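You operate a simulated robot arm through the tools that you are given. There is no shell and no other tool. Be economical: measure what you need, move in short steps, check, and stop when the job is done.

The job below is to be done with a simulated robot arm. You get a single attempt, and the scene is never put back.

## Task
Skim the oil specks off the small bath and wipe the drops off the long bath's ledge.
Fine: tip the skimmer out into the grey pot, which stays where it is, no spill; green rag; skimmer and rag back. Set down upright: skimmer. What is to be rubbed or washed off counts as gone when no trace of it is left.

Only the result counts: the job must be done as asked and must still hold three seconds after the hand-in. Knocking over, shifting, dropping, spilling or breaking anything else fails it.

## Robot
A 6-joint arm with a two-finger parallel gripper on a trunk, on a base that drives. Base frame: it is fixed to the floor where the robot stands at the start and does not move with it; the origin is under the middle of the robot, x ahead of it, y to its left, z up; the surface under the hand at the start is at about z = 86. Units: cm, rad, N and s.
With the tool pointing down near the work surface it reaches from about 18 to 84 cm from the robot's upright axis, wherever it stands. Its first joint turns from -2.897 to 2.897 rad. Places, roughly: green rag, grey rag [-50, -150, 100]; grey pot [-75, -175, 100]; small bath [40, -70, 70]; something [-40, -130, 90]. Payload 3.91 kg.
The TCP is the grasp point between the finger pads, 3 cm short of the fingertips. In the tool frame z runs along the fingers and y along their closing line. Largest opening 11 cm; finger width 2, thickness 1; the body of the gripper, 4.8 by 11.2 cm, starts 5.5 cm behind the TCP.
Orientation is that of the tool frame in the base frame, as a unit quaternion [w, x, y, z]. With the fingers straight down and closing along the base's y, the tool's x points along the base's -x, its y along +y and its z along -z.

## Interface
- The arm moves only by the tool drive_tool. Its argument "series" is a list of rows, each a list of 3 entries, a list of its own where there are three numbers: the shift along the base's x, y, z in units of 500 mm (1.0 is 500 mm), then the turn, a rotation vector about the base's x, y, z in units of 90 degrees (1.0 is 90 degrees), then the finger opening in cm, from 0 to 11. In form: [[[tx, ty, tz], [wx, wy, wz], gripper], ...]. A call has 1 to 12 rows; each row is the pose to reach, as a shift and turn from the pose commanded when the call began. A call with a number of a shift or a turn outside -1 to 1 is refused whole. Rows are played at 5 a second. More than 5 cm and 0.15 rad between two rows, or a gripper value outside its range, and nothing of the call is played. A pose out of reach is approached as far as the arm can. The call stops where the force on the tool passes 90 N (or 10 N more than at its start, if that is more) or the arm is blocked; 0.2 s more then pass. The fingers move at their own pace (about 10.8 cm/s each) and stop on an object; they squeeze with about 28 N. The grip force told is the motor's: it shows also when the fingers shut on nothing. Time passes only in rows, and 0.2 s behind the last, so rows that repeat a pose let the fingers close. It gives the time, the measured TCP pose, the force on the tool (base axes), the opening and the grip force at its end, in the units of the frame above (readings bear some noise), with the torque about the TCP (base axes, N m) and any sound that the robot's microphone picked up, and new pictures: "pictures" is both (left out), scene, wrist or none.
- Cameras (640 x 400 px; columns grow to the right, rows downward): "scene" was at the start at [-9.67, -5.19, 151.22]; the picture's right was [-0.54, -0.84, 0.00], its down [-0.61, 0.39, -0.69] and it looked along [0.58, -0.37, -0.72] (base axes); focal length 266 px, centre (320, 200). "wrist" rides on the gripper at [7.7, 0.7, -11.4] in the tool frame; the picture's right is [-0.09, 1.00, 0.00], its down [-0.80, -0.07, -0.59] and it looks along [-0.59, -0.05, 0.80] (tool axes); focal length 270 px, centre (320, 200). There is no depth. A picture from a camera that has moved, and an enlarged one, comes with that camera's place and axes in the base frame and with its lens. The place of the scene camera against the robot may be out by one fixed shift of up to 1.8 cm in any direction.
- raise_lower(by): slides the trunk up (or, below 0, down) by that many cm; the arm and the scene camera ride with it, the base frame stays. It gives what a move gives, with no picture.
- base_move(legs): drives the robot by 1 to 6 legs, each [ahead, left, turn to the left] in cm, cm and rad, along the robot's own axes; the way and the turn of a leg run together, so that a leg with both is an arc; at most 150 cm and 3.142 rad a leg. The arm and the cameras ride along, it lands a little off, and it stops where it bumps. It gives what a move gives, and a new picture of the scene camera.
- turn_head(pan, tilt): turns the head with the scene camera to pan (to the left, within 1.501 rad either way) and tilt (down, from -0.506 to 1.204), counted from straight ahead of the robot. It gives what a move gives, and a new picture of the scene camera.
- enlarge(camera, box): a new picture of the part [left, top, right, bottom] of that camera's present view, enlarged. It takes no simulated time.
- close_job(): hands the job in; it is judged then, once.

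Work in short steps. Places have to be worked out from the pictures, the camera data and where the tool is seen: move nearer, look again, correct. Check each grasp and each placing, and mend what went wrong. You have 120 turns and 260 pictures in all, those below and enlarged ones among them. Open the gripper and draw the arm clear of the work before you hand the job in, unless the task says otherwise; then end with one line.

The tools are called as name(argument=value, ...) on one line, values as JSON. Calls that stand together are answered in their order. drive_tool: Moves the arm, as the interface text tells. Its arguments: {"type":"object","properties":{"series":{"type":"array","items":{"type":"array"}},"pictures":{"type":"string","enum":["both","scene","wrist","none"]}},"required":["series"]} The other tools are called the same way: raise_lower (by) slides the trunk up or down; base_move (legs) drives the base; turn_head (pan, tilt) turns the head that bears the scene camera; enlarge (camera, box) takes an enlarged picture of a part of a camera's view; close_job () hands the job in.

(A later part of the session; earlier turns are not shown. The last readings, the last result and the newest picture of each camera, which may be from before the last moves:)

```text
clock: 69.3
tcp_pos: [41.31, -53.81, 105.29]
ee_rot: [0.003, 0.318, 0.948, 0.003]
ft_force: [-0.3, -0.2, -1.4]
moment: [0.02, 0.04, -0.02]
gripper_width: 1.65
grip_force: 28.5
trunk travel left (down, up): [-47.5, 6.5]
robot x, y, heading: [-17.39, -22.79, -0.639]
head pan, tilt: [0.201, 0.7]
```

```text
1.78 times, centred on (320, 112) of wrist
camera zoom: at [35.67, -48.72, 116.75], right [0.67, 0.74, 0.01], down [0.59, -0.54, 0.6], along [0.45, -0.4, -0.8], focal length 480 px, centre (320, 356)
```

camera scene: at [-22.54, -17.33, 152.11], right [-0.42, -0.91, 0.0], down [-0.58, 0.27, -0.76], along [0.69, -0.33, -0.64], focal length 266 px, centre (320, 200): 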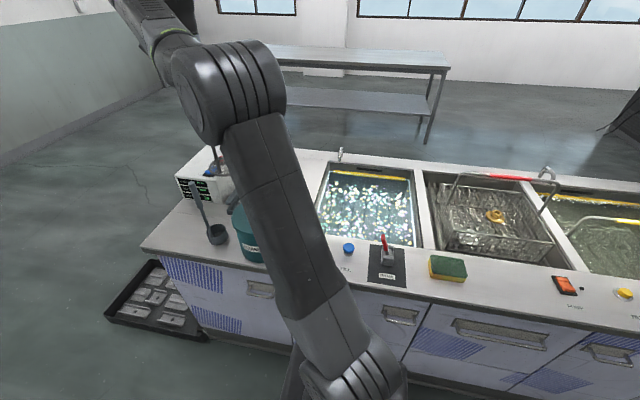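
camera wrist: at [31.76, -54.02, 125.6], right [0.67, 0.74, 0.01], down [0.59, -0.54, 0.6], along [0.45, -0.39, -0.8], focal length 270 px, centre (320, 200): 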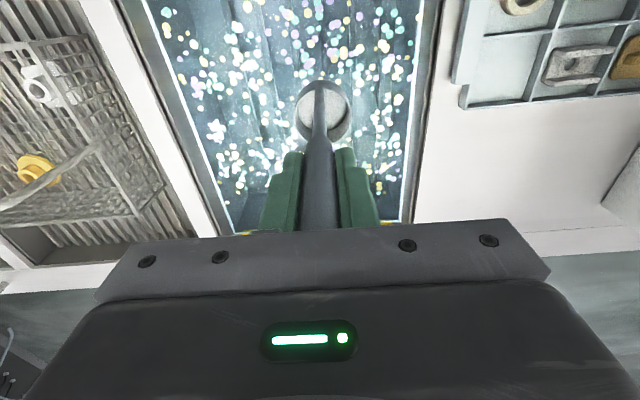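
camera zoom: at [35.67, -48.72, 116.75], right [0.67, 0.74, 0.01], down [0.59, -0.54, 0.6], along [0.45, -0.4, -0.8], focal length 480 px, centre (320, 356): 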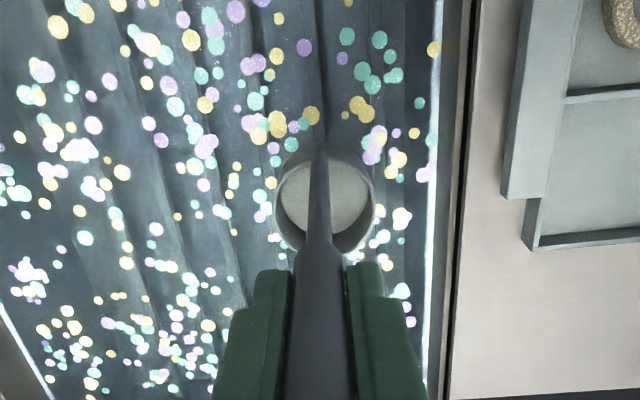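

I cannot tell. A cleaner test: I act on the dense patch at about (43.5, -72) with the cup and come back to exactly this camera pose to compare.

drive_tool(series=[[[0.002, -0.085, 0], [0, 0, 0], 0], [[0.004, -0.17, 0], [0, 0, 0], 0], [[0.006, -0.255, 0], [0, 0, 0], 0], [[0.008, -0.34, 0], [0, 0, 0], 0], [[0.008, -0.34, -0.08], [0, 0, 0], 0], [[0.008, -0.34, -0.15], [0, 0, 0], 0], [[0.008, -0.34, -0.17], [0, 0, 0], 0], [[0.038, -0.3, -0.17], [0, 0, 0], 0], [[-0.022, -0.38, -0.17], [0, 0, 0], 0], [[0.008, -0.34, -0.165], [0, 0, 0], 0], [[0.008, -0.34, -0.16], [0, 0, 0], 0]], pictures="none")

enlarge(camera="wrist", box=[220, 30, 420, 170])

drive_tool(series=[[[0, 0, 0.02], [0, 0, 0], 0], [[0, 0, 0.05], [0, 0, 0], 0], [[0, 0, 0.1], [0, 0, 0], 0], [[0, 0, 0.16], [0, 0, 0], 0], [[-0.002, 0.085, 0.16], [0, 0, 0], 0], [[-0.004, 0.17, 0.16], [0, 0, 0], 0], [[-0.006, 0.255, 0.16], [0, 0, 0], 0], [[-0.008, 0.34, 0.16], [0, 0, 0], 0], [[-0.008, 0.34, 0.16], [0, 0, 0], 0]], pictures="none")

enlarge(camera="wrist", box=[140, 0, 500, 225])

```text
clock: 71.7
tcp_pos: [41.7, -70.7, 97.19]
ee_rot: [0.002, 0.317, 0.948, 0.003]
ft_force: [-0.3, 0.5, -1.6]
moment: [0.0, 0.0, 0.01]
gripper_width: 1.65
grip_force: 27.5
trunk travel left (down, up): [-47.5, 6.5]
robot x, y, heading: [-17.47, -23.14, -0.64]
head pan, tilt: [0.201, 0.7]
```

```text
2.86 times, centred on (320, 100) of wrist
camera zoom: at [36.04, -65.66, 108.76], right [0.67, 0.74, 0.01], down [0.59, -0.54, 0.6], along [0.45, -0.4, -0.8], focal length 772 px, centre (320, 486)
```

zoom: 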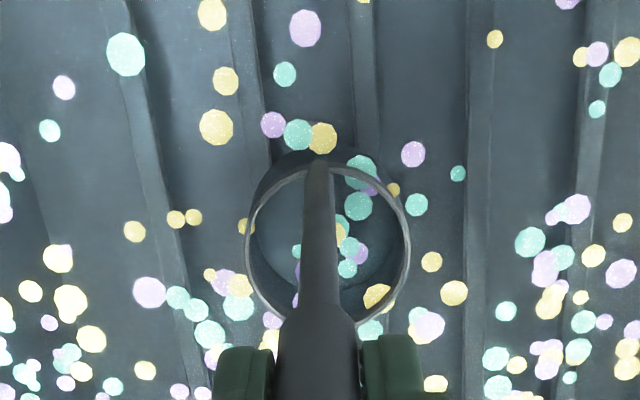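

```text
clock: 73.7
tcp_pos: [41.18, -53.89, 105.2]
ee_rot: [0.002, 0.317, 0.948, 0.003]
ft_force: [0.1, 0.3, -0.9]
moment: [0.05, 0.06, -0.01]
gripper_width: 1.68
grip_force: 27.3
trunk travel left (down, up): [-47.5, 6.5]
robot x, y, heading: [-17.25, -23.03, -0.643]
head pan, tilt: [0.201, 0.7]
```

```text
1.78 times, centred on (320, 112) of wrist
camera zoom: at [35.59, -48.75, 116.75], right [0.67, 0.74, 0.01], down [0.59, -0.54, 0.6], along [0.45, -0.4, -0.8], focal length 480 px, centre (320, 356)
```

zoom: 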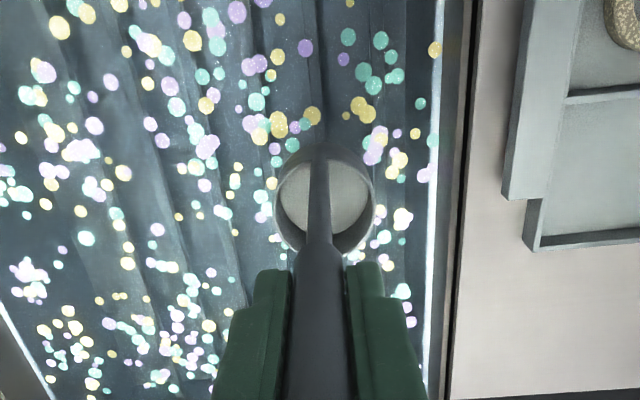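

The coloured dots do not react at all, and some pictures showed a patch of tiny white pin-dots toward the near side — those may be the true oil specks. I rise, draw back and zoom in there.

drive_tool(series=[[[-0.02, -0.03, 0.09], [0, 0, 0], 0], [[-0.04, -0.06, 0.18], [0, 0, 0], 0], [[-0.09, -0.06, 0.25], [0, 0, 0], 0], [[-0.16, -0.03, 0.28], [0, 0, 0], 0], [[-0.23, 0.0, 0.3], [0, 0, 0], 0], [[-0.3, 0.03, 0.3], [0, 0, 0], 0]], pictures="wrist")

enlarge(camera="wrist", box=[120, 20, 320, 150])

enlarge(camera="wrist", box=[200, 60, 330, 150])

```text
clock: 75.1
tcp_pos: [26.16, -52.26, 120.31]
ee_rot: [0.004, 0.317, 0.948, 0.003]
ft_force: [-0.6, -0.2, -0.3]
moment: [0.04, 0.03, -0.01]
gripper_width: 1.63
grip_force: 28.5
trunk travel left (down, up): [-47.5, 6.5]
robot x, y, heading: [-17.42, -22.9, -0.637]
head pan, tilt: [0.201, 0.7]
camera wrist: at [20.49, -47.15, 131.79], right [0.67, 0.74, 0.01], down [0.59, -0.54, 0.6], along [0.45, -0.4, -0.8], focal length 270 px, centre (320, 200)
```

wrist: 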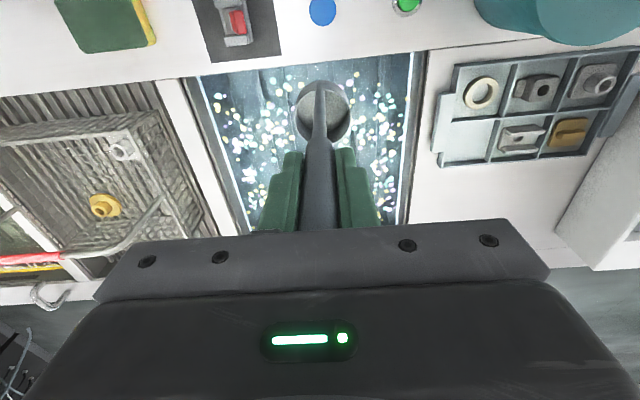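

```text
3.08 times, centred on (220, 85) of wrist
camera zoom: at [20.49, -47.15, 131.79], right [0.67, 0.74, 0.01], down [0.59, -0.54, 0.6], along [0.45, -0.4, -0.8], focal length 832 px, centre (628, 554)
```

zoom: 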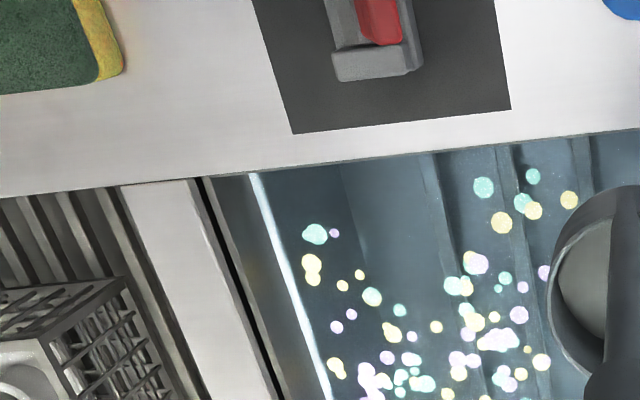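

```text
4.44 times, centred on (265, 105) of wrist
camera zoom: at [20.49, -47.15, 131.79], right [0.67, 0.74, 0.01], down [0.59, -0.54, 0.6], along [0.45, -0.4, -0.8], focal length 1201 px, centre (564, 622)
```

zoom: 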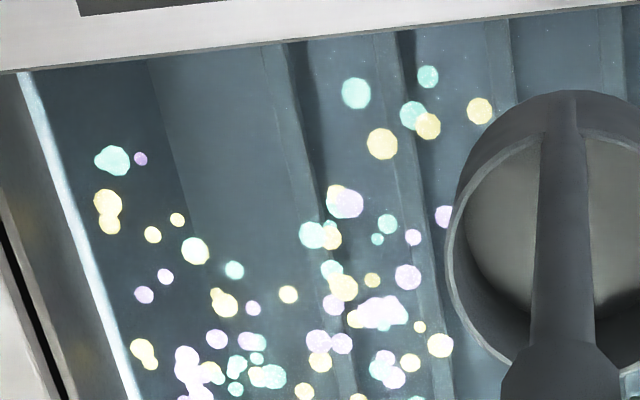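

Faint fine white dots show over the near half of the bath. I bring the camera lower there for a close zoom.

drive_tool(series=[[[0.04, -0.03, -0.05], [0, 0, 0], 0], [[0.08, -0.06, -0.12], [0, 0, 0], 0], [[0.08, -0.06, -0.2], [0, 0, 0], 0], [[0.08, -0.06, -0.24], [0, 0, 0], 0]], pictures="wrist")

enlarge(camera="wrist", box=[160, 0, 320, 100])

enlarge(camera="wrist", box=[320, 0, 480, 100])

```text
clock: 76.1
tcp_pos: [30.35, -55.2, 108.17]
ee_rot: [0.002, 0.317, 0.948, 0.003]
ft_force: [0.1, -0.2, -1.8]
moment: [0.01, 0.04, -0.02]
gripper_width: 1.63
grip_force: 28.5
trunk travel left (down, up): [-47.5, 6.5]
robot x, y, heading: [-17.23, -22.81, -0.638]
head pan, tilt: [0.201, 0.7]
camera wrist: at [24.64, -50.2, 119.7], right [0.67, 0.74, 0.01], down [0.59, -0.54, 0.6], along [0.45, -0.39, -0.8], focal length 270 px, centre (320, 200)
```

wrist: 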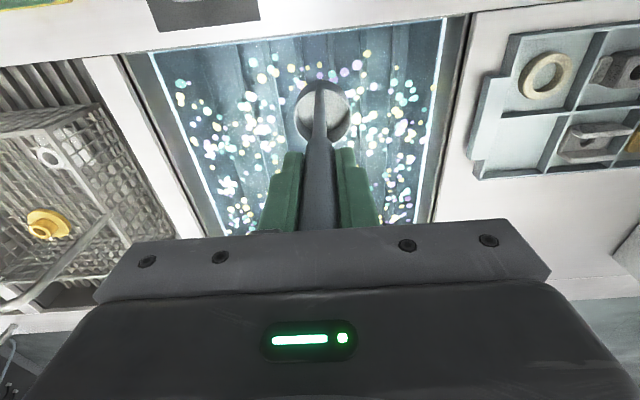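

```text
4.00 times, centred on (240, 50) of wrist
camera zoom: at [24.64, -50.2, 119.7], right [0.67, 0.74, 0.01], down [0.59, -0.54, 0.6], along [0.45, -0.39, -0.8], focal length 1081 px, centre (640, 800)
```

zoom: 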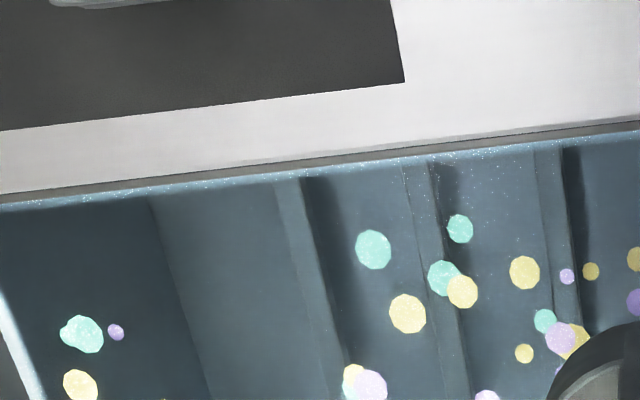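

```text
4.00 times, centred on (400, 50) of wrist
camera zoom: at [24.64, -50.2, 119.7], right [0.67, 0.74, 0.01], down [0.59, -0.54, 0.6], along [0.45, -0.39, -0.8], focal length 1081 px, centre (0, 800)
```

zoom: 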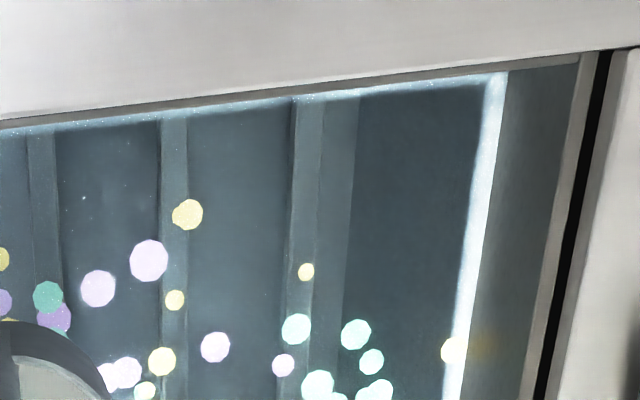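

The white pin-dots are just glints, so the coloured discs are the oil. I test a full submersion under the dense patch followed by a very slow lift, then compare from the same camera pose.

drive_tool(series=[[[0.055, -0.075, 0], [0, 0, 0], 0], [[0.11, -0.15, 0], [0, 0, 0], 0], [[0.165, -0.225, 0], [0, 0, 0], 0], [[0.227, -0.3, 0], [0, 0, 0], 0], [[0.227, -0.312, -0.08], [0, 0, 0], 0], [[0.227, -0.312, -0.16], [0, 0, 0], 0], [[0.227, -0.312, -0.24], [0, 0, 0], 0], [[0.227, -0.312, -0.28], [0, 0, 0], 0], [[0.257, -0.272, -0.28], [0, 0, 0], 0], [[0.227, -0.312, -0.28], [0, 0, 0], 0], [[0.227, -0.312, -0.25], [0, 0, 0], 0], [[0.227, -0.312, -0.235], [0, 0, 0], 0]], pictures="none")

drive_tool(series=[[[0, 0, 0.006], [0, 0, 0], 0], [[0, 0, 0.012], [0, 0, 0], 0], [[0, 0, 0.018], [0, 0, 0], 0], [[0, 0, 0.024], [0, 0, 0], 0], [[0, 0, 0.03], [0, 0, 0], 0], [[0, 0, 0.036], [0, 0, 0], 0], [[0, 0, 0.042], [0, 0, 0], 0], [[0, 0, 0.048], [0, 0, 0], 0], [[0, 0, 0.054], [0, 0, 0], 0], [[0, 0, 0.06], [0, 0, 0], 0], [[0, 0, 0.066], [0, 0, 0], 0], [[0, 0, 0.09], [0, 0, 0], 0]], pictures="none")

enlarge(camera="wrist", box=[220, 30, 420, 170])

```text
clock: 78.7
tcp_pos: [41.69, -70.87, 96.53]
ee_rot: [0.002, 0.317, 0.948, 0.003]
ft_force: [0.0, 0.6, -1.2]
moment: [0.0, 0.03, 0.0]
gripper_width: 1.65
grip_force: 27.1
trunk travel left (down, up): [-47.5, 6.5]
robot x, y, heading: [-17.53, -22.97, -0.634]
head pan, tilt: [0.201, 0.7]
```

```text
clock: 81.3
tcp_pos: [41.67, -70.94, 101.0]
ee_rot: [0.003, 0.317, 0.948, 0.002]
ft_force: [-0.1, 0.6, -1.1]
moment: [0.05, 0.0, -0.01]
gripper_width: 1.65
grip_force: 28.6
trunk travel left (down, up): [-47.5, 6.5]
robot x, y, heading: [-17.18, -22.56, -0.637]
head pan, tilt: [0.201, 0.7]
```

```text
2.86 times, centred on (320, 100) of wrist
camera zoom: at [36.04, -65.81, 112.53], right [0.67, 0.74, 0.01], down [0.59, -0.54, 0.6], along [0.45, -0.39, -0.8], focal length 772 px, centre (320, 486)
```

zoom: 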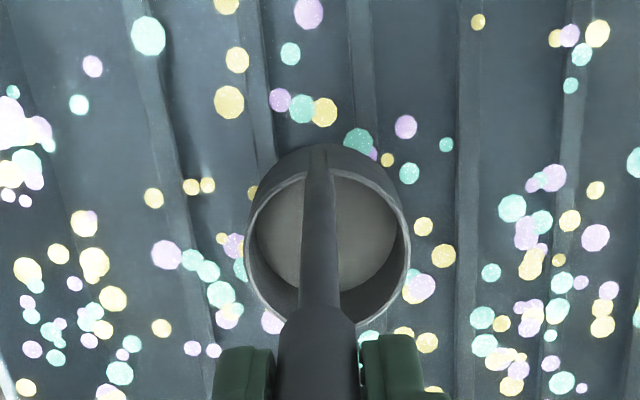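

Cup looks empty; I step aside to see whether the specks where it rose are gone.

drive_tool(series=[[[0.04, 0.053, 0.03], [0, 0, 0], 0], [[0.08, 0.107, 0.03], [0, 0, 0], 0], [[0.1, 0.133, 0.03], [0, 0, 0], 0], [[0.1, 0.133, 0.03], [0, 0, 0], 0]], pictures="none")

enlarge(camera="wrist", box=[150, 30, 350, 170])

```text
clock: 82.3
tcp_pos: [46.73, -64.33, 102.44]
ee_rot: [0.003, 0.317, 0.949, 0.002]
ft_force: [-0.7, 0.5, -0.8]
moment: [-0.01, -0.01, 0.04]
gripper_width: 1.66
grip_force: 27.6
trunk travel left (down, up): [-47.5, 6.5]
robot x, y, heading: [-16.99, -23.04, -0.635]
head pan, tilt: [0.201, 0.7]
```

```text
2.86 times, centred on (250, 100) of wrist
camera zoom: at [41.08, -59.16, 113.97], right [0.67, 0.74, 0.01], down [0.59, -0.54, 0.6], along [0.45, -0.39, -0.8], focal length 772 px, centre (520, 486)
```

zoom: 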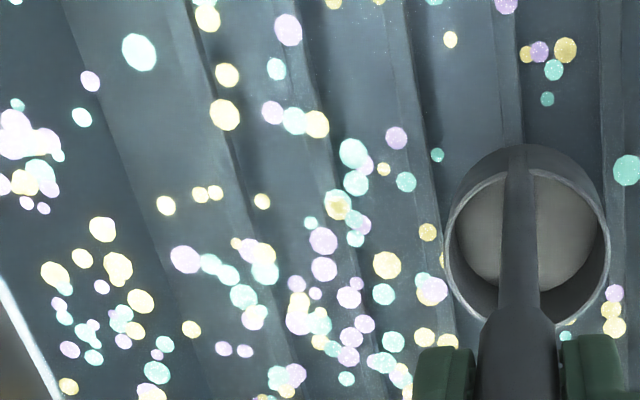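

Neither straight lift nor drag removes them. Next test: tilt the cup's mouth 30° and scoop forward with its lip just under the surface.

drive_tool(series=[[[-0.0276, -0.0368, 0], [0.0667, -0.05, 0], 0], [[-0.0552, -0.0736, 0], [0.1334, -0.1, 0], 0], [[-0.0828, -0.1104, 0], [0.2, -0.15, 0], 0], [[-0.1104, -0.147, 0], [0.267, -0.2, 0], 0], [[-0.1104, -0.147, -0.08], [0.267, -0.2, 0], 0], [[-0.1104, -0.147, -0.157], [0.267, -0.2, 0], 0], [[-0.15, -0.2, -0.157], [0.267, -0.2, 0], 0], [[-0.19, -0.253, -0.157], [0.267, -0.2, 0], 0], [[-0.23, -0.306, -0.157], [0.267, -0.2, 0], 0], [[-0.23, -0.306, -0.157], [0.267, -0.2, 0], 0]], pictures="none")

enlarge(camera="wrist", box=[180, 0, 460, 200])

drive_tool(series=[[[0.0276, 0.0368, 0.005], [-0.0667, 0.05, 0], 0], [[0.0552, 0.0736, 0.01], [-0.1334, 0.1, 0], 0], [[0.0828, 0.1104, 0.015], [-0.2, 0.15, 0], 0], [[0.1104, 0.147, 0.02], [-0.267, 0.2, 0], 0], [[0.1104, 0.147, 0.06], [-0.267, 0.2, 0], 0], [[0.1104, 0.147, 0.1], [-0.267, 0.2, 0], 0], [[0.1104, 0.147, 0.157], [-0.267, 0.2, 0], 0], [[0.1504, 0.2, 0.157], [-0.267, 0.2, 0], 0], [[0.19, 0.253, 0.157], [-0.267, 0.2, 0], 0], [[0.23, 0.306, 0.157], [-0.267, 0.2, 0], 0], [[0.23, 0.306, 0.157], [-0.267, 0.2, 0], 0]], pictures="none")

enlarge(camera="wrist", box=[150, 30, 350, 170])

```text
clock: 84.5
tcp_pos: [35.19, -79.7, 94.38]
ee_rot: [0.084, 0.305, 0.915, 0.248]
ft_force: [-0.6, 0.2, -1.5]
moment: [-0.06, 0.05, 0.02]
gripper_width: 1.66
grip_force: 28.1
trunk travel left (down, up): [-47.5, 6.5]
robot x, y, heading: [-17.03, -23.07, -0.637]
head pan, tilt: [0.201, 0.7]
```

```text
2.00 times, centred on (320, 100) of wrist
camera zoom: at [26.0, -79.06, 104.79], right [0.59, 0.63, 0.51], down [0.42, -0.77, 0.48], along [0.69, -0.07, -0.72], focal length 541 px, centre (320, 400)
```

zoom: 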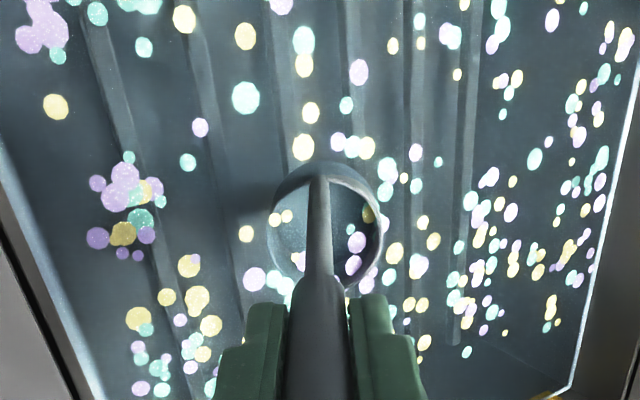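

```text
clock: 86.9
tcp_pos: [46.82, -64.06, 102.4]
ee_rot: [0.002, 0.316, 0.949, 0.003]
ft_force: [-0.8, 0.0, -1.2]
moment: [0.01, -0.01, 0.03]
gripper_width: 1.66
grip_force: 28.3
trunk travel left (down, up): [-47.5, 6.5]
robot x, y, heading: [-17.3, -23.05, -0.644]
head pan, tilt: [0.201, 0.7]
```

```text
2.86 times, centred on (250, 100) of wrist
camera zoom: at [41.07, -59.06, 113.99], right [0.67, 0.74, 0.01], down [0.59, -0.54, 0.6], along [0.45, -0.4, -0.8], focal length 772 px, centre (520, 486)
```

zoom: 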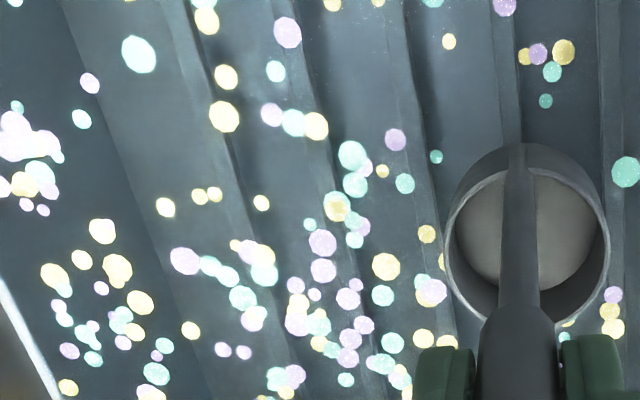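

Unchanged again, so the cup is not the skimmer; the mesh tool must be, with another technique. I take the cup back to its place.

drive_tool(series=[[[0, 0, 0.095], [0, 0, 0], 0], [[0, 0, 0.19], [0, 0, 0], 0], [[0, 0, 0.285], [0, 0, 0], 0], [[0, 0, 0.38], [0, 0, 0], 0], [[0, 0, 0.46], [0, 0, 0], 0], [[0, 0, 0.53], [0, 0, 0], 0], [[-0.006, 0.09, 0.54], [0, 0, 0], 0], [[-0.012, 0.18, 0.54], [0, 0, 0], 0], [[-0.018, 0.27, 0.54], [0, 0, 0], 0], [[-0.024, 0.36, 0.54], [0, 0, 0], 0], [[-0.03, 0.45, 0.54], [0, 0, 0], 0], [[-0.036, 0.54, 0.54], [0, 0, 0], 0]], pictures="none")

drive_tool(series=[[[-0.006, 0.09, 0], [0, 0, 0], 0], [[-0.012, 0.18, 0], [0, 0, 0], 0], [[-0.018, 0.27, 0], [0, 0, 0], 0], [[-0.024, 0.36, 0], [0, 0, 0], 0], [[-0.03, 0.45, 0], [0, 0, 0], 0], [[-0.035, 0.538, 0], [0, 0, 0], 0], [[-0.035, 0.538, -0.08], [0, 0, 0], 0], [[-0.035, 0.538, -0.17], [0, 0, 0], 0], [[-0.035, 0.538, -0.26], [0, 0, 0], 0], [[-0.035, 0.538, -0.35], [0, 0, 0], 0], [[-0.035, 0.538, -0.4], [0, 0, 0], 0], [[-0.035, 0.538, -0.4], [0, 0, 0], 0]], pictures="wrist")

```text
clock: 89.5
tcp_pos: [44.88, -36.98, 129.44]
ee_rot: [0.003, 0.316, 0.949, 0.002]
ft_force: [0.8, 0.3, -0.5]
moment: [0.01, 0.03, 0.0]
gripper_width: 1.63
grip_force: 28.0
out of reach, approached as far as the arm can: row 5, 6, 7, 8
trunk travel left (down, up): [-47.5, 6.5]
robot x, y, heading: [-17.16, -23.06, -0.64]
head pan, tilt: [0.201, 0.7]
```

```text
clock: 92.1
tcp_pos: [43.09, -10.43, 109.46]
ee_rot: [0.003, 0.317, 0.948, 0.002]
ft_force: [0.1, 0.4, -0.9]
moment: [0.02, 0.04, -0.02]
gripper_width: 1.65
grip_force: 28.4
trunk travel left (down, up): [-47.5, 6.5]
robot x, y, heading: [-17.22, -22.97, -0.642]
head pan, tilt: [0.201, 0.7]
camera wrist: at [37.46, -5.3, 120.97], right [0.67, 0.74, 0.01], down [0.59, -0.54, 0.6], along [0.45, -0.4, -0.8], focal length 270 px, centre (320, 200)
```

wrist: 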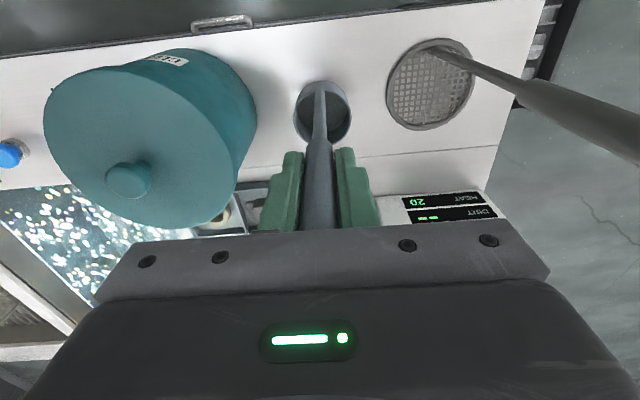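

Right over its spot; I lower the last 3 cm to contact.

drive_tool(series=[[[0.003, 0.005, -0.03], [0, 0, 0], 0], [[0.003, 0.005, -0.055], [0, 0, 0], 0], [[0.003, 0.005, -0.062], [0, 0, 0], 0], [[0.003, 0.005, -0.066], [0, 0, 0], 0], [[0.003, 0.005, -0.066], [0, 0, 0], 0]], pictures="none")

```text
clock: 93.3
tcp_pos: [43.17, -10.01, 106.31]
ee_rot: [0.004, 0.316, 0.949, 0.004]
ft_force: [0.0, 0.5, 14.9]
moment: [-0.02, 0.03, 0.0]
gripper_width: 1.64
grip_force: 28.5
trunk travel left (down, up): [-47.5, 6.5]
robot x, y, heading: [-17.29, -23.13, -0.64]
head pan, tilt: [0.201, 0.7]
```

Contact (15 N); I ease up a hair, open, and rise.

drive_tool(series=[[[0, 0, 0.004], [0, 0, 0], 0], [[0, 0, 0.004], [0, 0, 0], 4], [[0, 0, 0.004], [0, 0, 0], 5], [[0, 0, 0.05], [0, 0, 0], 5], [[0, 0, 0.14], [0, 0, 0], 5], [[0, 0, 0.23], [0, 0, 0], 5], [[0, 0, 0.32], [0, 0, 0], 5]], pictures="wrist")

```text
clock: 94.9
tcp_pos: [43.14, -10.21, 122.17]
ee_rot: [0.002, 0.317, 0.948, 0.003]
ft_force: [0.0, 1.1, 0.8]
moment: [-0.02, 0.0, -0.02]
gripper_width: 5.0
grip_force: 0.1
trunk travel left (down, up): [-47.5, 6.5]
robot x, y, heading: [-17.33, -22.97, -0.636]
head pan, tilt: [0.201, 0.7]
camera wrist: at [37.59, -5.06, 133.81], right [0.67, 0.74, 0.01], down [0.59, -0.54, 0.6], along [0.45, -0.4, -0.8], focal length 270 px, centre (320, 200)
```

wrist: 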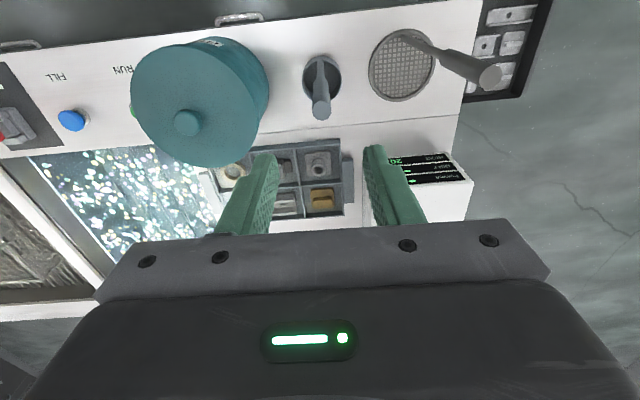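

Cup is back and standing. I take the mesh tool again the same way.

drive_tool(series=[[[0.042, 0.078, 0], [0, 0, 0], 5], [[0.085, 0.156, 0], [0, 0, 0], 5], [[0.127, 0.234, 0], [0, 0, 0], 5], [[0.127, 0.234, -0.09], [0, 0, 0], 5], [[0.127, 0.234, -0.18], [0, 0, 0], 5], [[0.127, 0.234, -0.26], [0, 0, 0], 5], [[0.127, 0.234, -0.296], [0, 0, 0], 5], [[0.127, 0.234, -0.296], [0, 0, 0], 5], [[0.127, 0.234, -0.296], [0, 0, 0], 0], [[0.127, 0.234, -0.296], [0, 0, 0], 0], [[0.127, 0.234, -0.296], [0, 0, 0], 0]], pictures="wrist")

```text
clock: 97.3
tcp_pos: [49.76, 1.67, 107.3]
ee_rot: [0.003, 0.317, 0.949, 0.002]
ft_force: [0.1, -0.9, 0.0]
moment: [-0.2, 0.11, -0.03]
gripper_width: 1.66
grip_force: 27.7
trunk travel left (down, up): [-47.5, 6.5]
robot x, y, heading: [-17.04, -22.99, -0.636]
head pan, tilt: [0.201, 0.7]
camera wrist: at [43.96, 6.74, 118.93], right [0.67, 0.74, 0.01], down [0.59, -0.54, 0.6], along [0.45, -0.4, -0.8], focal length 270 px, centre (320, 200)
```

wrist: 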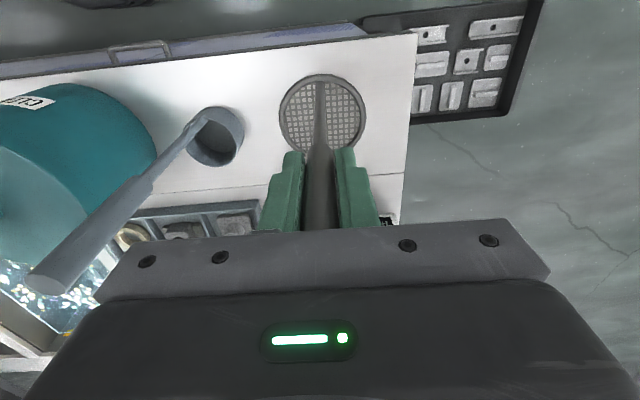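

Gripped well. I lift and carry it back to the bath, passing clear of the cup.

drive_tool(series=[[[0, 0, 0.08], [0, 0, 0], 0], [[0, 0, 0.17], [0, 0, 0], 0], [[0, 0, 0.26], [0, 0, 0], 0], [[0, 0, 0.35], [0, 0, 0], 0], [[0, 0, 0.42], [0, 0, 0], 0], [[0, -0.09, 0.43], [0, 0, 0], 0], [[0, -0.18, 0.43], [0, 0, 0], 0], [[0, -0.27, 0.43], [0, 0, 0], 0], [[0, -0.36, 0.43], [0, 0, 0], 0], [[0, -0.45, 0.43], [0, 0, 0], 0], [[0, -0.54, 0.43], [0, 0, 0], 0], [[0, -0.63, 0.43], [0, 0, 0], 0]], pictures="none")

drive_tool(series=[[[-0.02, -0.09, 0], [0, 0, 0], 0], [[-0.04, -0.18, 0], [0, 0, 0], 0], [[-0.06, -0.27, 0], [0, 0, 0], 0], [[-0.1, -0.35, 0], [0, 0, 0], 0], [[-0.15, -0.42, -0.03], [0, 0, 0], 0], [[-0.2, -0.49, -0.06], [0, 0, 0], 0], [[-0.25, -0.52, -0.13], [0, 0, 0], 0], [[-0.25, -0.52, -0.22], [0, 0, 0], 0], [[-0.25, -0.52, -0.31], [0, 0, 0], 0], [[-0.25, -0.52, -0.4], [0, 0, 0], 0], [[-0.25, -0.52, -0.47], [0, 0, 0], 0], [[-0.25, -0.52, -0.47], [0, 0, 0], 0]], pictures="wrist")

enlarge(camera="wrist", box=[140, 0, 500, 225])

```text
clock: 99.9
tcp_pos: [49.91, -29.88, 128.72]
ee_rot: [0.002, 0.317, 0.948, 0.003]
ft_force: [-0.1, 0.0, -2.0]
moment: [0.03, 0.03, 0.03]
gripper_width: 1.68
grip_force: 27.8
out of reach, approached as far as the arm can: row 5, 6, 7
trunk travel left (down, up): [-47.5, 6.5]
robot x, y, heading: [-16.94, -23.45, -0.642]
head pan, tilt: [0.201, 0.7]
```

```text
clock: 102.5
tcp_pos: [37.17, -55.87, 105.24]
ee_rot: [0.003, 0.317, 0.948, 0.003]
ft_force: [0.7, 0.6, -1.8]
moment: [0.04, 0.06, 0.04]
gripper_width: 1.68
grip_force: 27.7
trunk travel left (down, up): [-47.5, 6.5]
robot x, y, heading: [-17.26, -23.2, -0.639]
head pan, tilt: [0.201, 0.7]
camera wrist: at [31.41, -50.86, 116.92], right [0.67, 0.74, 0.01], down [0.59, -0.54, 0.6], along [0.45, -0.4, -0.8], focal length 270 px, centre (320, 200)
```

wrist: 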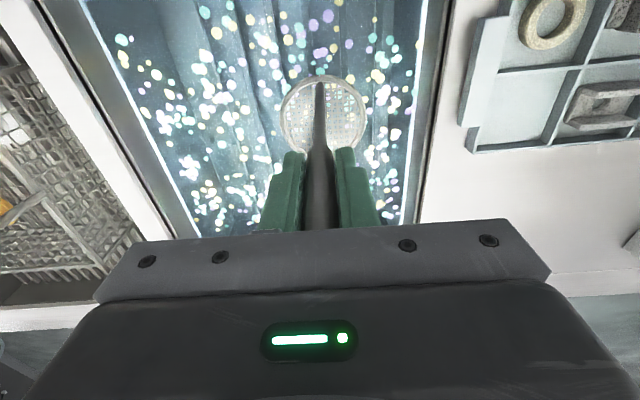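

```text
1.78 times, centred on (320, 112) of wrist
camera zoom: at [31.41, -50.86, 116.92], right [0.67, 0.74, 0.01], down [0.59, -0.54, 0.6], along [0.45, -0.4, -0.8], focal length 480 px, centre (320, 356)
```

zoom: 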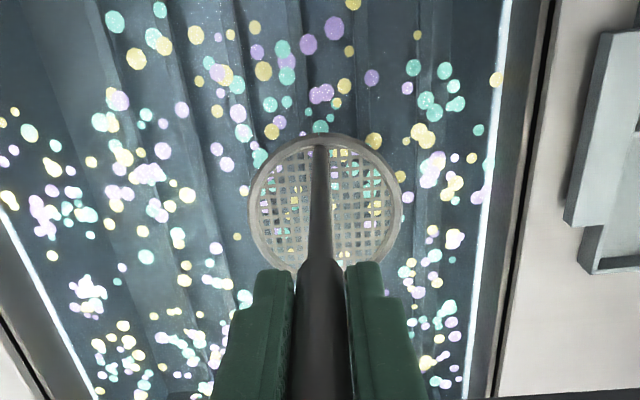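

This is the reference view for the next test: a deeper drag, 2 cm and then 1 cm below the surface, out along the bath and back.

drive_tool(series=[[[0, 0, -0.07], [0, 0, 0], 0], [[0, 0, -0.125], [0, 0, 0], 0], [[-0.045, -0.06, -0.125], [0, 0, 0], 0], [[-0.09, -0.12, -0.125], [0, 0, 0], 0], [[-0.135, -0.18, -0.125], [0, 0, 0], 0], [[-0.18, -0.24, -0.125], [0, 0, 0], 0], [[-0.135, -0.18, -0.105], [0, 0, 0], 0], [[-0.09, -0.12, -0.105], [0, 0, 0], 0], [[-0.045, -0.06, -0.105], [0, 0, 0], 0], [[0, 0, -0.105], [0, 0, 0], 0], [[0, 0, -0.05], [0, 0, 0], 0], [[0, 0, 0], [0, 0, 0], 0]], pictures="none")

enlarge(camera="wrist", box=[140, 0, 500, 225])

```text
clock: 105.1
tcp_pos: [37.04, -55.94, 105.41]
ee_rot: [0.004, 0.317, 0.948, 0.003]
ft_force: [-0.1, 1.3, -1.8]
moment: [0.0, 0.09, 0.0]
gripper_width: 1.67
grip_force: 27.9
trunk travel left (down, up): [-47.5, 6.5]
robot x, y, heading: [-17.24, -23.03, -0.637]
head pan, tilt: [0.201, 0.7]
```

```text
1.78 times, centred on (320, 112) of wrist
camera zoom: at [31.41, -50.83, 117.01], right [0.67, 0.74, 0.01], down [0.59, -0.54, 0.6], along [0.45, -0.4, -0.8], focal length 480 px, centre (320, 356)
```

zoom: 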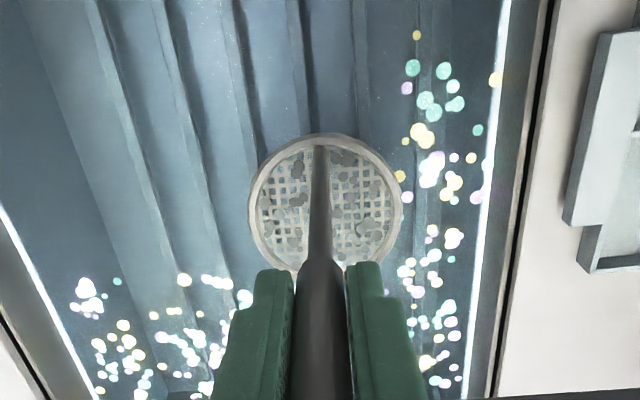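

It works: dragging 1–2 cm under the surface cleared a broad lane and the mesh now bears residue. I go on at that depth along the left side and then the far side.

drive_tool(series=[[[0, 0, -0.07], [0, 0, 0], 0], [[0, 0, -0.128], [0, 0, 0], 0], [[0.0576, 0.0768, -0.128], [0, 0, 0], 0], [[-0.0192, 0.1344, -0.128], [0, 0, 0], 0], [[0.0576, 0.0768, -0.128], [0, 0, 0], 0], [[0.1344, 0.0192, -0.128], [0, 0, 0], 0], [[0.2112, -0.0384, -0.128], [0, 0, 0], 0], [[0.288, -0.096, -0.128], [0, 0, 0], 0], [[0.2304, -0.1728, -0.128], [0, 0, 0], 0], [[0.1728, -0.2496, -0.128], [0, 0, 0], 0], [[0.1152, -0.3264, -0.128], [0, 0, 0], 0], [[0.0576, -0.4032, -0.128], [0, 0, 0], 0]], pictures="wrist")

enlarge(camera="wrist", box=[100, 0, 540, 240])

```text
clock: 107.7
tcp_pos: [39.99, -76.1, 98.98]
ee_rot: [0.003, 0.317, 0.949, 0.003]
ft_force: [-0.5, 0.2, -2.2]
moment: [0.05, 0.07, 0.0]
gripper_width: 1.66
grip_force: 27.9
trunk travel left (down, up): [-47.5, 6.5]
robot x, y, heading: [-17.37, -23.06, -0.638]
head pan, tilt: [0.201, 0.7]
camera wrist: at [34.21, -71.08, 110.59], right [0.67, 0.74, 0.01], down [0.59, -0.54, 0.6], along [0.45, -0.39, -0.8], focal length 270 px, centre (320, 200)
```

wrist: 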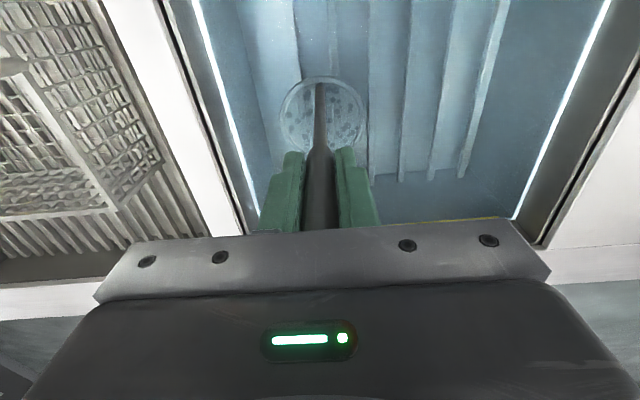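

```text
1.45 times, centred on (320, 120) of wrist
camera zoom: at [34.21, -71.08, 110.59], right [0.67, 0.74, 0.01], down [0.59, -0.54, 0.6], along [0.45, -0.39, -0.8], focal length 393 px, centre (320, 316)
```

zoom: 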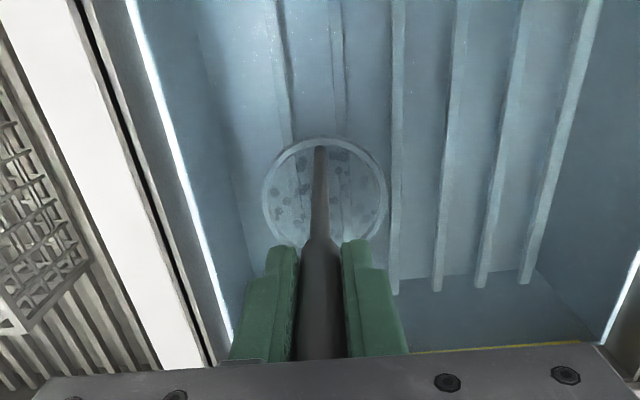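

The water looks clear. I make one more touch toward the far right corner and then lift slowly and level to inspect everything.

drive_tool(series=[[[-0.042, -0.056, 0], [0, 0, 0], 0], [[0.006, -0.092, 0], [0, 0, 0], 0], [[0.048, -0.036, 0], [0, 0, 0], 0], [[0, 0, 0], [0, 0, 0], 0], [[0, 0, 0.03], [0, 0, 0], 0], [[0, 0, 0.06], [0, 0, 0], 0], [[0, 0, 0.1], [0, 0, 0], 0], [[0, 0, 0.16], [0, 0, 0], 0], [[0, 0, 0.23], [0, 0, 0], 0], [[0, 0, 0.31], [0, 0, 0], 0], [[0, 0, 0.39], [0, 0, 0], 0], [[0, 0, 0.45], [0, 0, 0], 0]], pictures="wrist")

enlarge(camera="wrist", box=[180, 0, 500, 240])

enlarge(camera="scene", box=[240, 100, 560, 300])

```text
clock: 110.3
tcp_pos: [39.13, -75.24, 120.98]
ee_rot: [0.005, 0.317, 0.948, 0.002]
ft_force: [0.8, 0.1, -2.9]
moment: [0.05, 0.05, 0.0]
gripper_width: 1.67
grip_force: 28.0
out of reach, approached as far as the arm can: row 12
trunk travel left (down, up): [-47.5, 6.5]
robot x, y, heading: [-16.79, -23.17, -0.639]
head pan, tilt: [0.201, 0.7]
camera wrist: at [33.4, -70.09, 132.62], right [0.67, 0.74, 0.01], down [0.59, -0.54, 0.6], along [0.45, -0.4, -0.8], focal length 270 px, centre (320, 200)
```

wrist: 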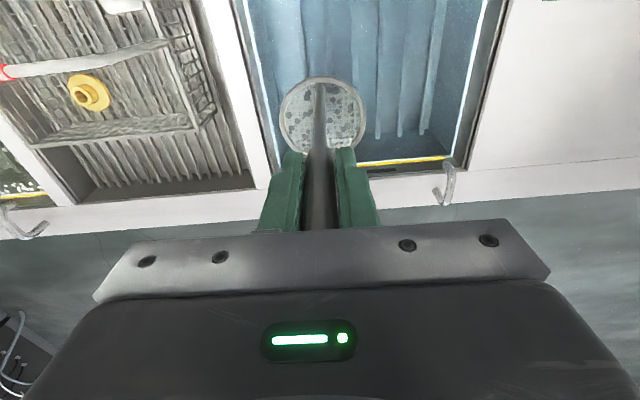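

```text
1.67 times, centred on (340, 120) of wrist
camera zoom: at [33.4, -70.09, 132.62], right [0.67, 0.74, 0.01], down [0.59, -0.54, 0.6], along [0.45, -0.4, -0.8], focal length 450 px, centre (287, 333)
```

zoom: 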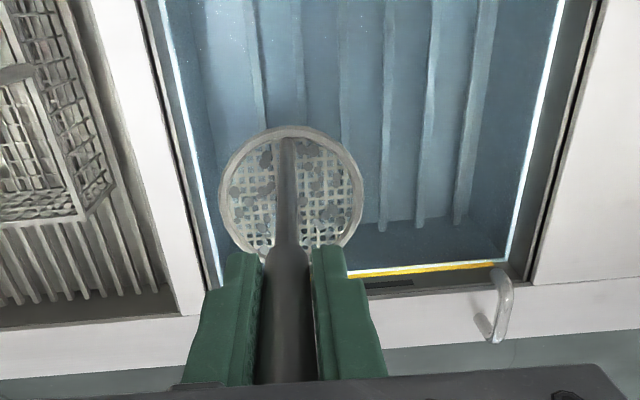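

```text
2.00 times, centred on (400, 200) of scene
camera zoom: at [-22.55, -17.51, 152.11], right [-0.42, -0.91, 0.0], down [-0.58, 0.27, -0.76], along [0.69, -0.32, -0.64], focal length 533 px, centre (160, 200)
```

zoom: 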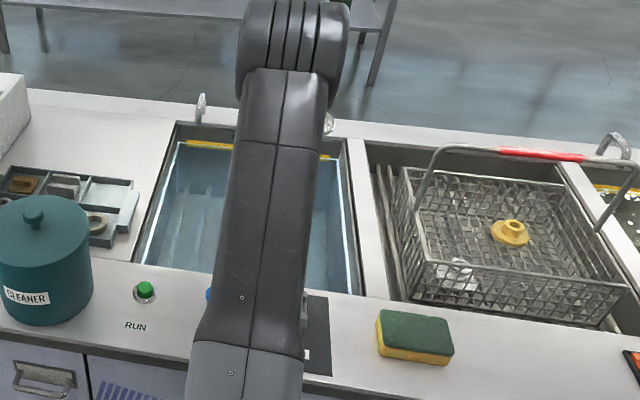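

The small bath is clear and the mesh is loaded. I draw the arm in level, ready to drive along the bench to about s = 130 (near the rags and pot).

drive_tool(series=[[[-0.076, 0.057, 0.01], [0, 0, 0], 0], [[-0.152, 0.114, 0.02], [0, 0, 0], 0], [[-0.228, 0.171, 0.02], [0, 0, 0], 0], [[-0.304, 0.228, 0.02], [0, 0, 0], 0], [[-0.38, 0.285, 0.02], [0, 0, 0], 0], [[-0.456, 0.342, 0.02], [0, 0, 0], 0], [[-0.532, 0.399, 0.02], [0, 0, 0], 0], [[-0.608, 0.456, 0.02], [0, 0, 0], 0]], pictures="wrist")

enlarge(camera="scene", box=[240, 100, 560, 300])

```text
clock: 112.1
tcp_pos: [8.59, -52.19, 122.09]
ee_rot: [0.004, 0.317, 0.948, 0.002]
ft_force: [-0.1, 0.2, -2.2]
moment: [0.04, 0.01, 0.01]
gripper_width: 1.66
grip_force: 27.6
trunk travel left (down, up): [-47.5, 6.5]
robot x, y, heading: [-17.4, -23.24, -0.64]
head pan, tilt: [0.201, 0.7]
camera wrist: at [2.93, -47.19, 133.66], right [0.67, 0.74, 0.01], down [0.59, -0.54, 0.6], along [0.45, -0.4, -0.8], focal length 270 px, centre (320, 200)
```

wrist: 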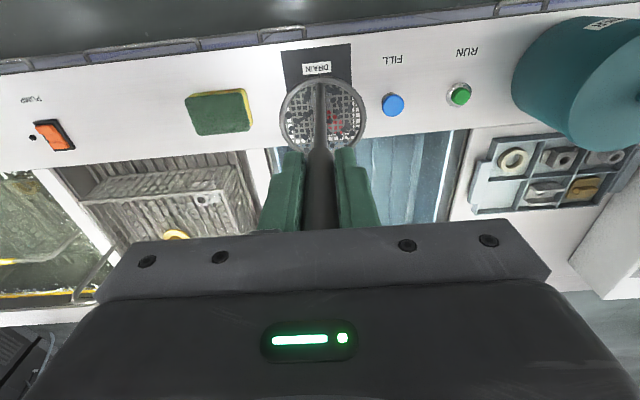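

```text
2.00 times, centred on (400, 200) of scene
camera zoom: at [-22.73, -17.37, 152.1], right [-0.42, -0.91, 0.0], down [-0.58, 0.27, -0.77], along [0.69, -0.33, -0.64], focal length 533 px, centre (160, 200)
```

zoom: 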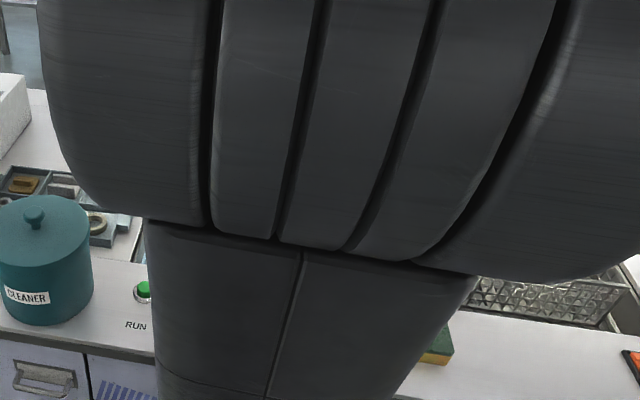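

Held level. Now drive 100 cm to the right along the bench.

base_move(legs=[[0, -50, 0], [0, -50, 0]])

```text
clock: 117.6
tcp_pos: [-50.7, -132.94, 122.03]
ee_rot: [0.003, 0.316, 0.949, 0.003]
ft_force: [-0.4, 0.3, -1.8]
moment: [0.04, 0.08, 0.01]
gripper_width: 1.66
grip_force: 28.2
trunk travel left (down, up): [-47.5, 6.5]
robot x, y, heading: [-77.02, -103.57, -0.636]
head pan, tilt: [0.201, 0.7]
camera scene: at [-82.23, -98.0, 152.11], right [-0.42, -0.91, 0.0], down [-0.58, 0.27, -0.76], along [0.69, -0.32, -0.64], focal length 266 px, centre (320, 200)
```

scene: 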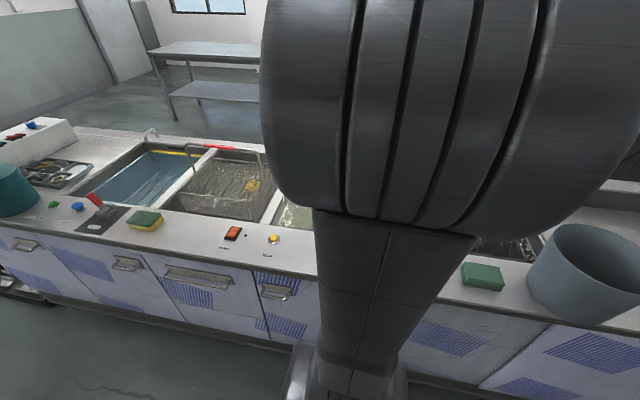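

The robot stands at s≈129 and the pot is to the right at s≈185, n≈45. I raise the trunk for headroom and drive 12 cm nearer.

raise_lower(by=6)

base_move(legs=[[0, -12, 0]])

enlarge(camera="wrist", box=[0, 0, 640, 400])

```text
clock: 118.6
tcp_pos: [-50.7, -132.79, 128.02]
ee_rot: [0.002, 0.316, 0.949, 0.003]
ft_force: [-0.4, -0.1, -2.4]
moment: [0.03, 0.07, 0.01]
gripper_width: 1.67
grip_force: 27.4
trunk travel left (down, up): [-53.5, 0.5]
robot x, y, heading: [-76.45, -103.86, -0.637]
head pan, tilt: [0.201, 0.7]
```

```text
clock: 119.8
tcp_pos: [-57.96, -142.58, 128.07]
ee_rot: [0.002, 0.316, 0.949, 0.004]
ft_force: [0.4, -0.2, -1.9]
moment: [0.04, 0.05, 0.0]
gripper_width: 1.67
grip_force: 28.0
trunk travel left (down, up): [-53.5, 0.5]
robot x, y, heading: [-83.93, -113.48, -0.641]
head pan, tilt: [0.201, 0.7]
camera scene: at [-89.46, -107.77, 158.11], right [-0.42, -0.91, 0.0], down [-0.58, 0.27, -0.77], along [0.69, -0.32, -0.64], focal length 266 px, centre (320, 200)
```

scene: 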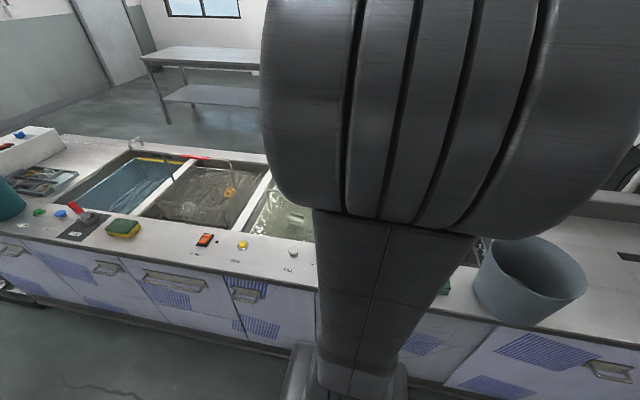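

```text
1.00 times, centred on (320, 200) of wrist (not enlarged: the box is as wide or as high as the picture)
camera zoom: at [-63.72, -137.57, 139.61], right [0.67, 0.74, 0.01], down [0.59, -0.54, 0.6], along [0.45, -0.39, -0.8], focal length 270 px, centre (320, 200)
```

zoom: 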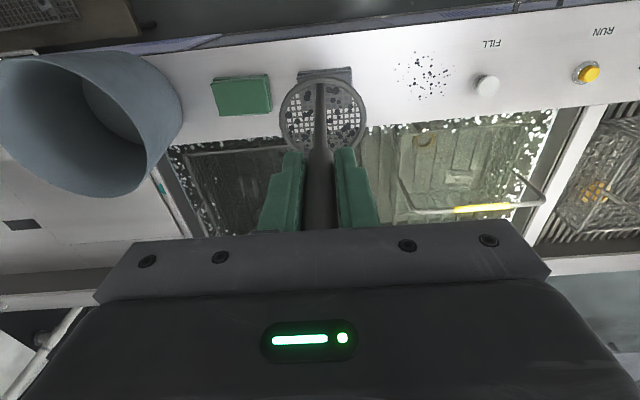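

Pot centre is at about (-76, -175.5), rim near z 100. I move the level skimmer over it.

drive_tool(series=[[[-0.054, -0.076, 0], [0, 0, 0], 0], [[-0.107, -0.152, 0], [0, 0, 0], 0], [[-0.161, -0.228, 0], [0, 0, 0], 0], [[-0.214, -0.304, 0], [0, 0, 0], 0], [[-0.268, -0.38, 0], [0, 0, 0], 0], [[-0.321, -0.456, 0], [0, 0, 0], 0], [[-0.375, -0.532, 0], [0, 0, 0], 0], [[-0.428, -0.608, 0], [0, 0, 0], 0], [[-0.428, -0.608, 0], [0, 0, 0], 0]])

```text
clock: 121.8
tcp_pos: [-79.46, -173.26, 128.06]
ee_rot: [0.003, 0.315, 0.949, 0.003]
ft_force: [-0.3, -0.1, -1.8]
moment: [0.05, 0.03, 0.0]
gripper_width: 1.69
grip_force: 27.7
trunk travel left (down, up): [-53.5, 0.5]
robot x, y, heading: [-84.18, -113.18, -0.639]
head pan, tilt: [0.201, 0.7]
camera scene: at [-89.36, -107.59, 158.11], right [-0.42, -0.91, 0.0], down [-0.58, 0.27, -0.76], along [0.69, -0.32, -0.64], focal length 266 px, centre (320, 200)
camera wrist: at [-85.1, -168.01, 139.57], right [0.67, 0.74, 0.01], down [0.59, -0.54, 0.6], along [0.45, -0.39, -0.8], focal length 270 px, centre (320, 200)
```

scene: 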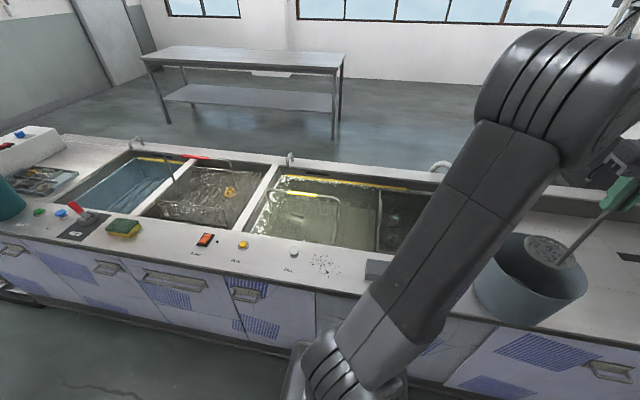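
wrist: 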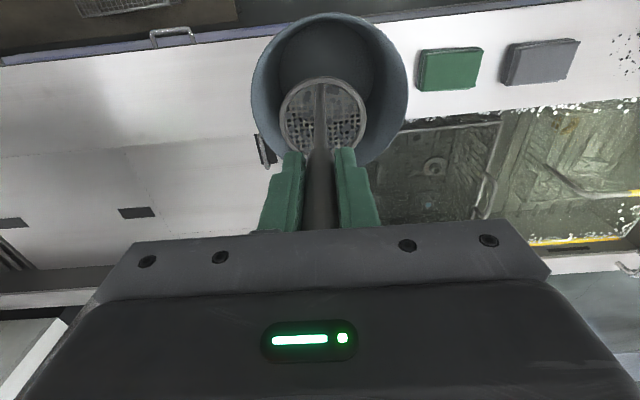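

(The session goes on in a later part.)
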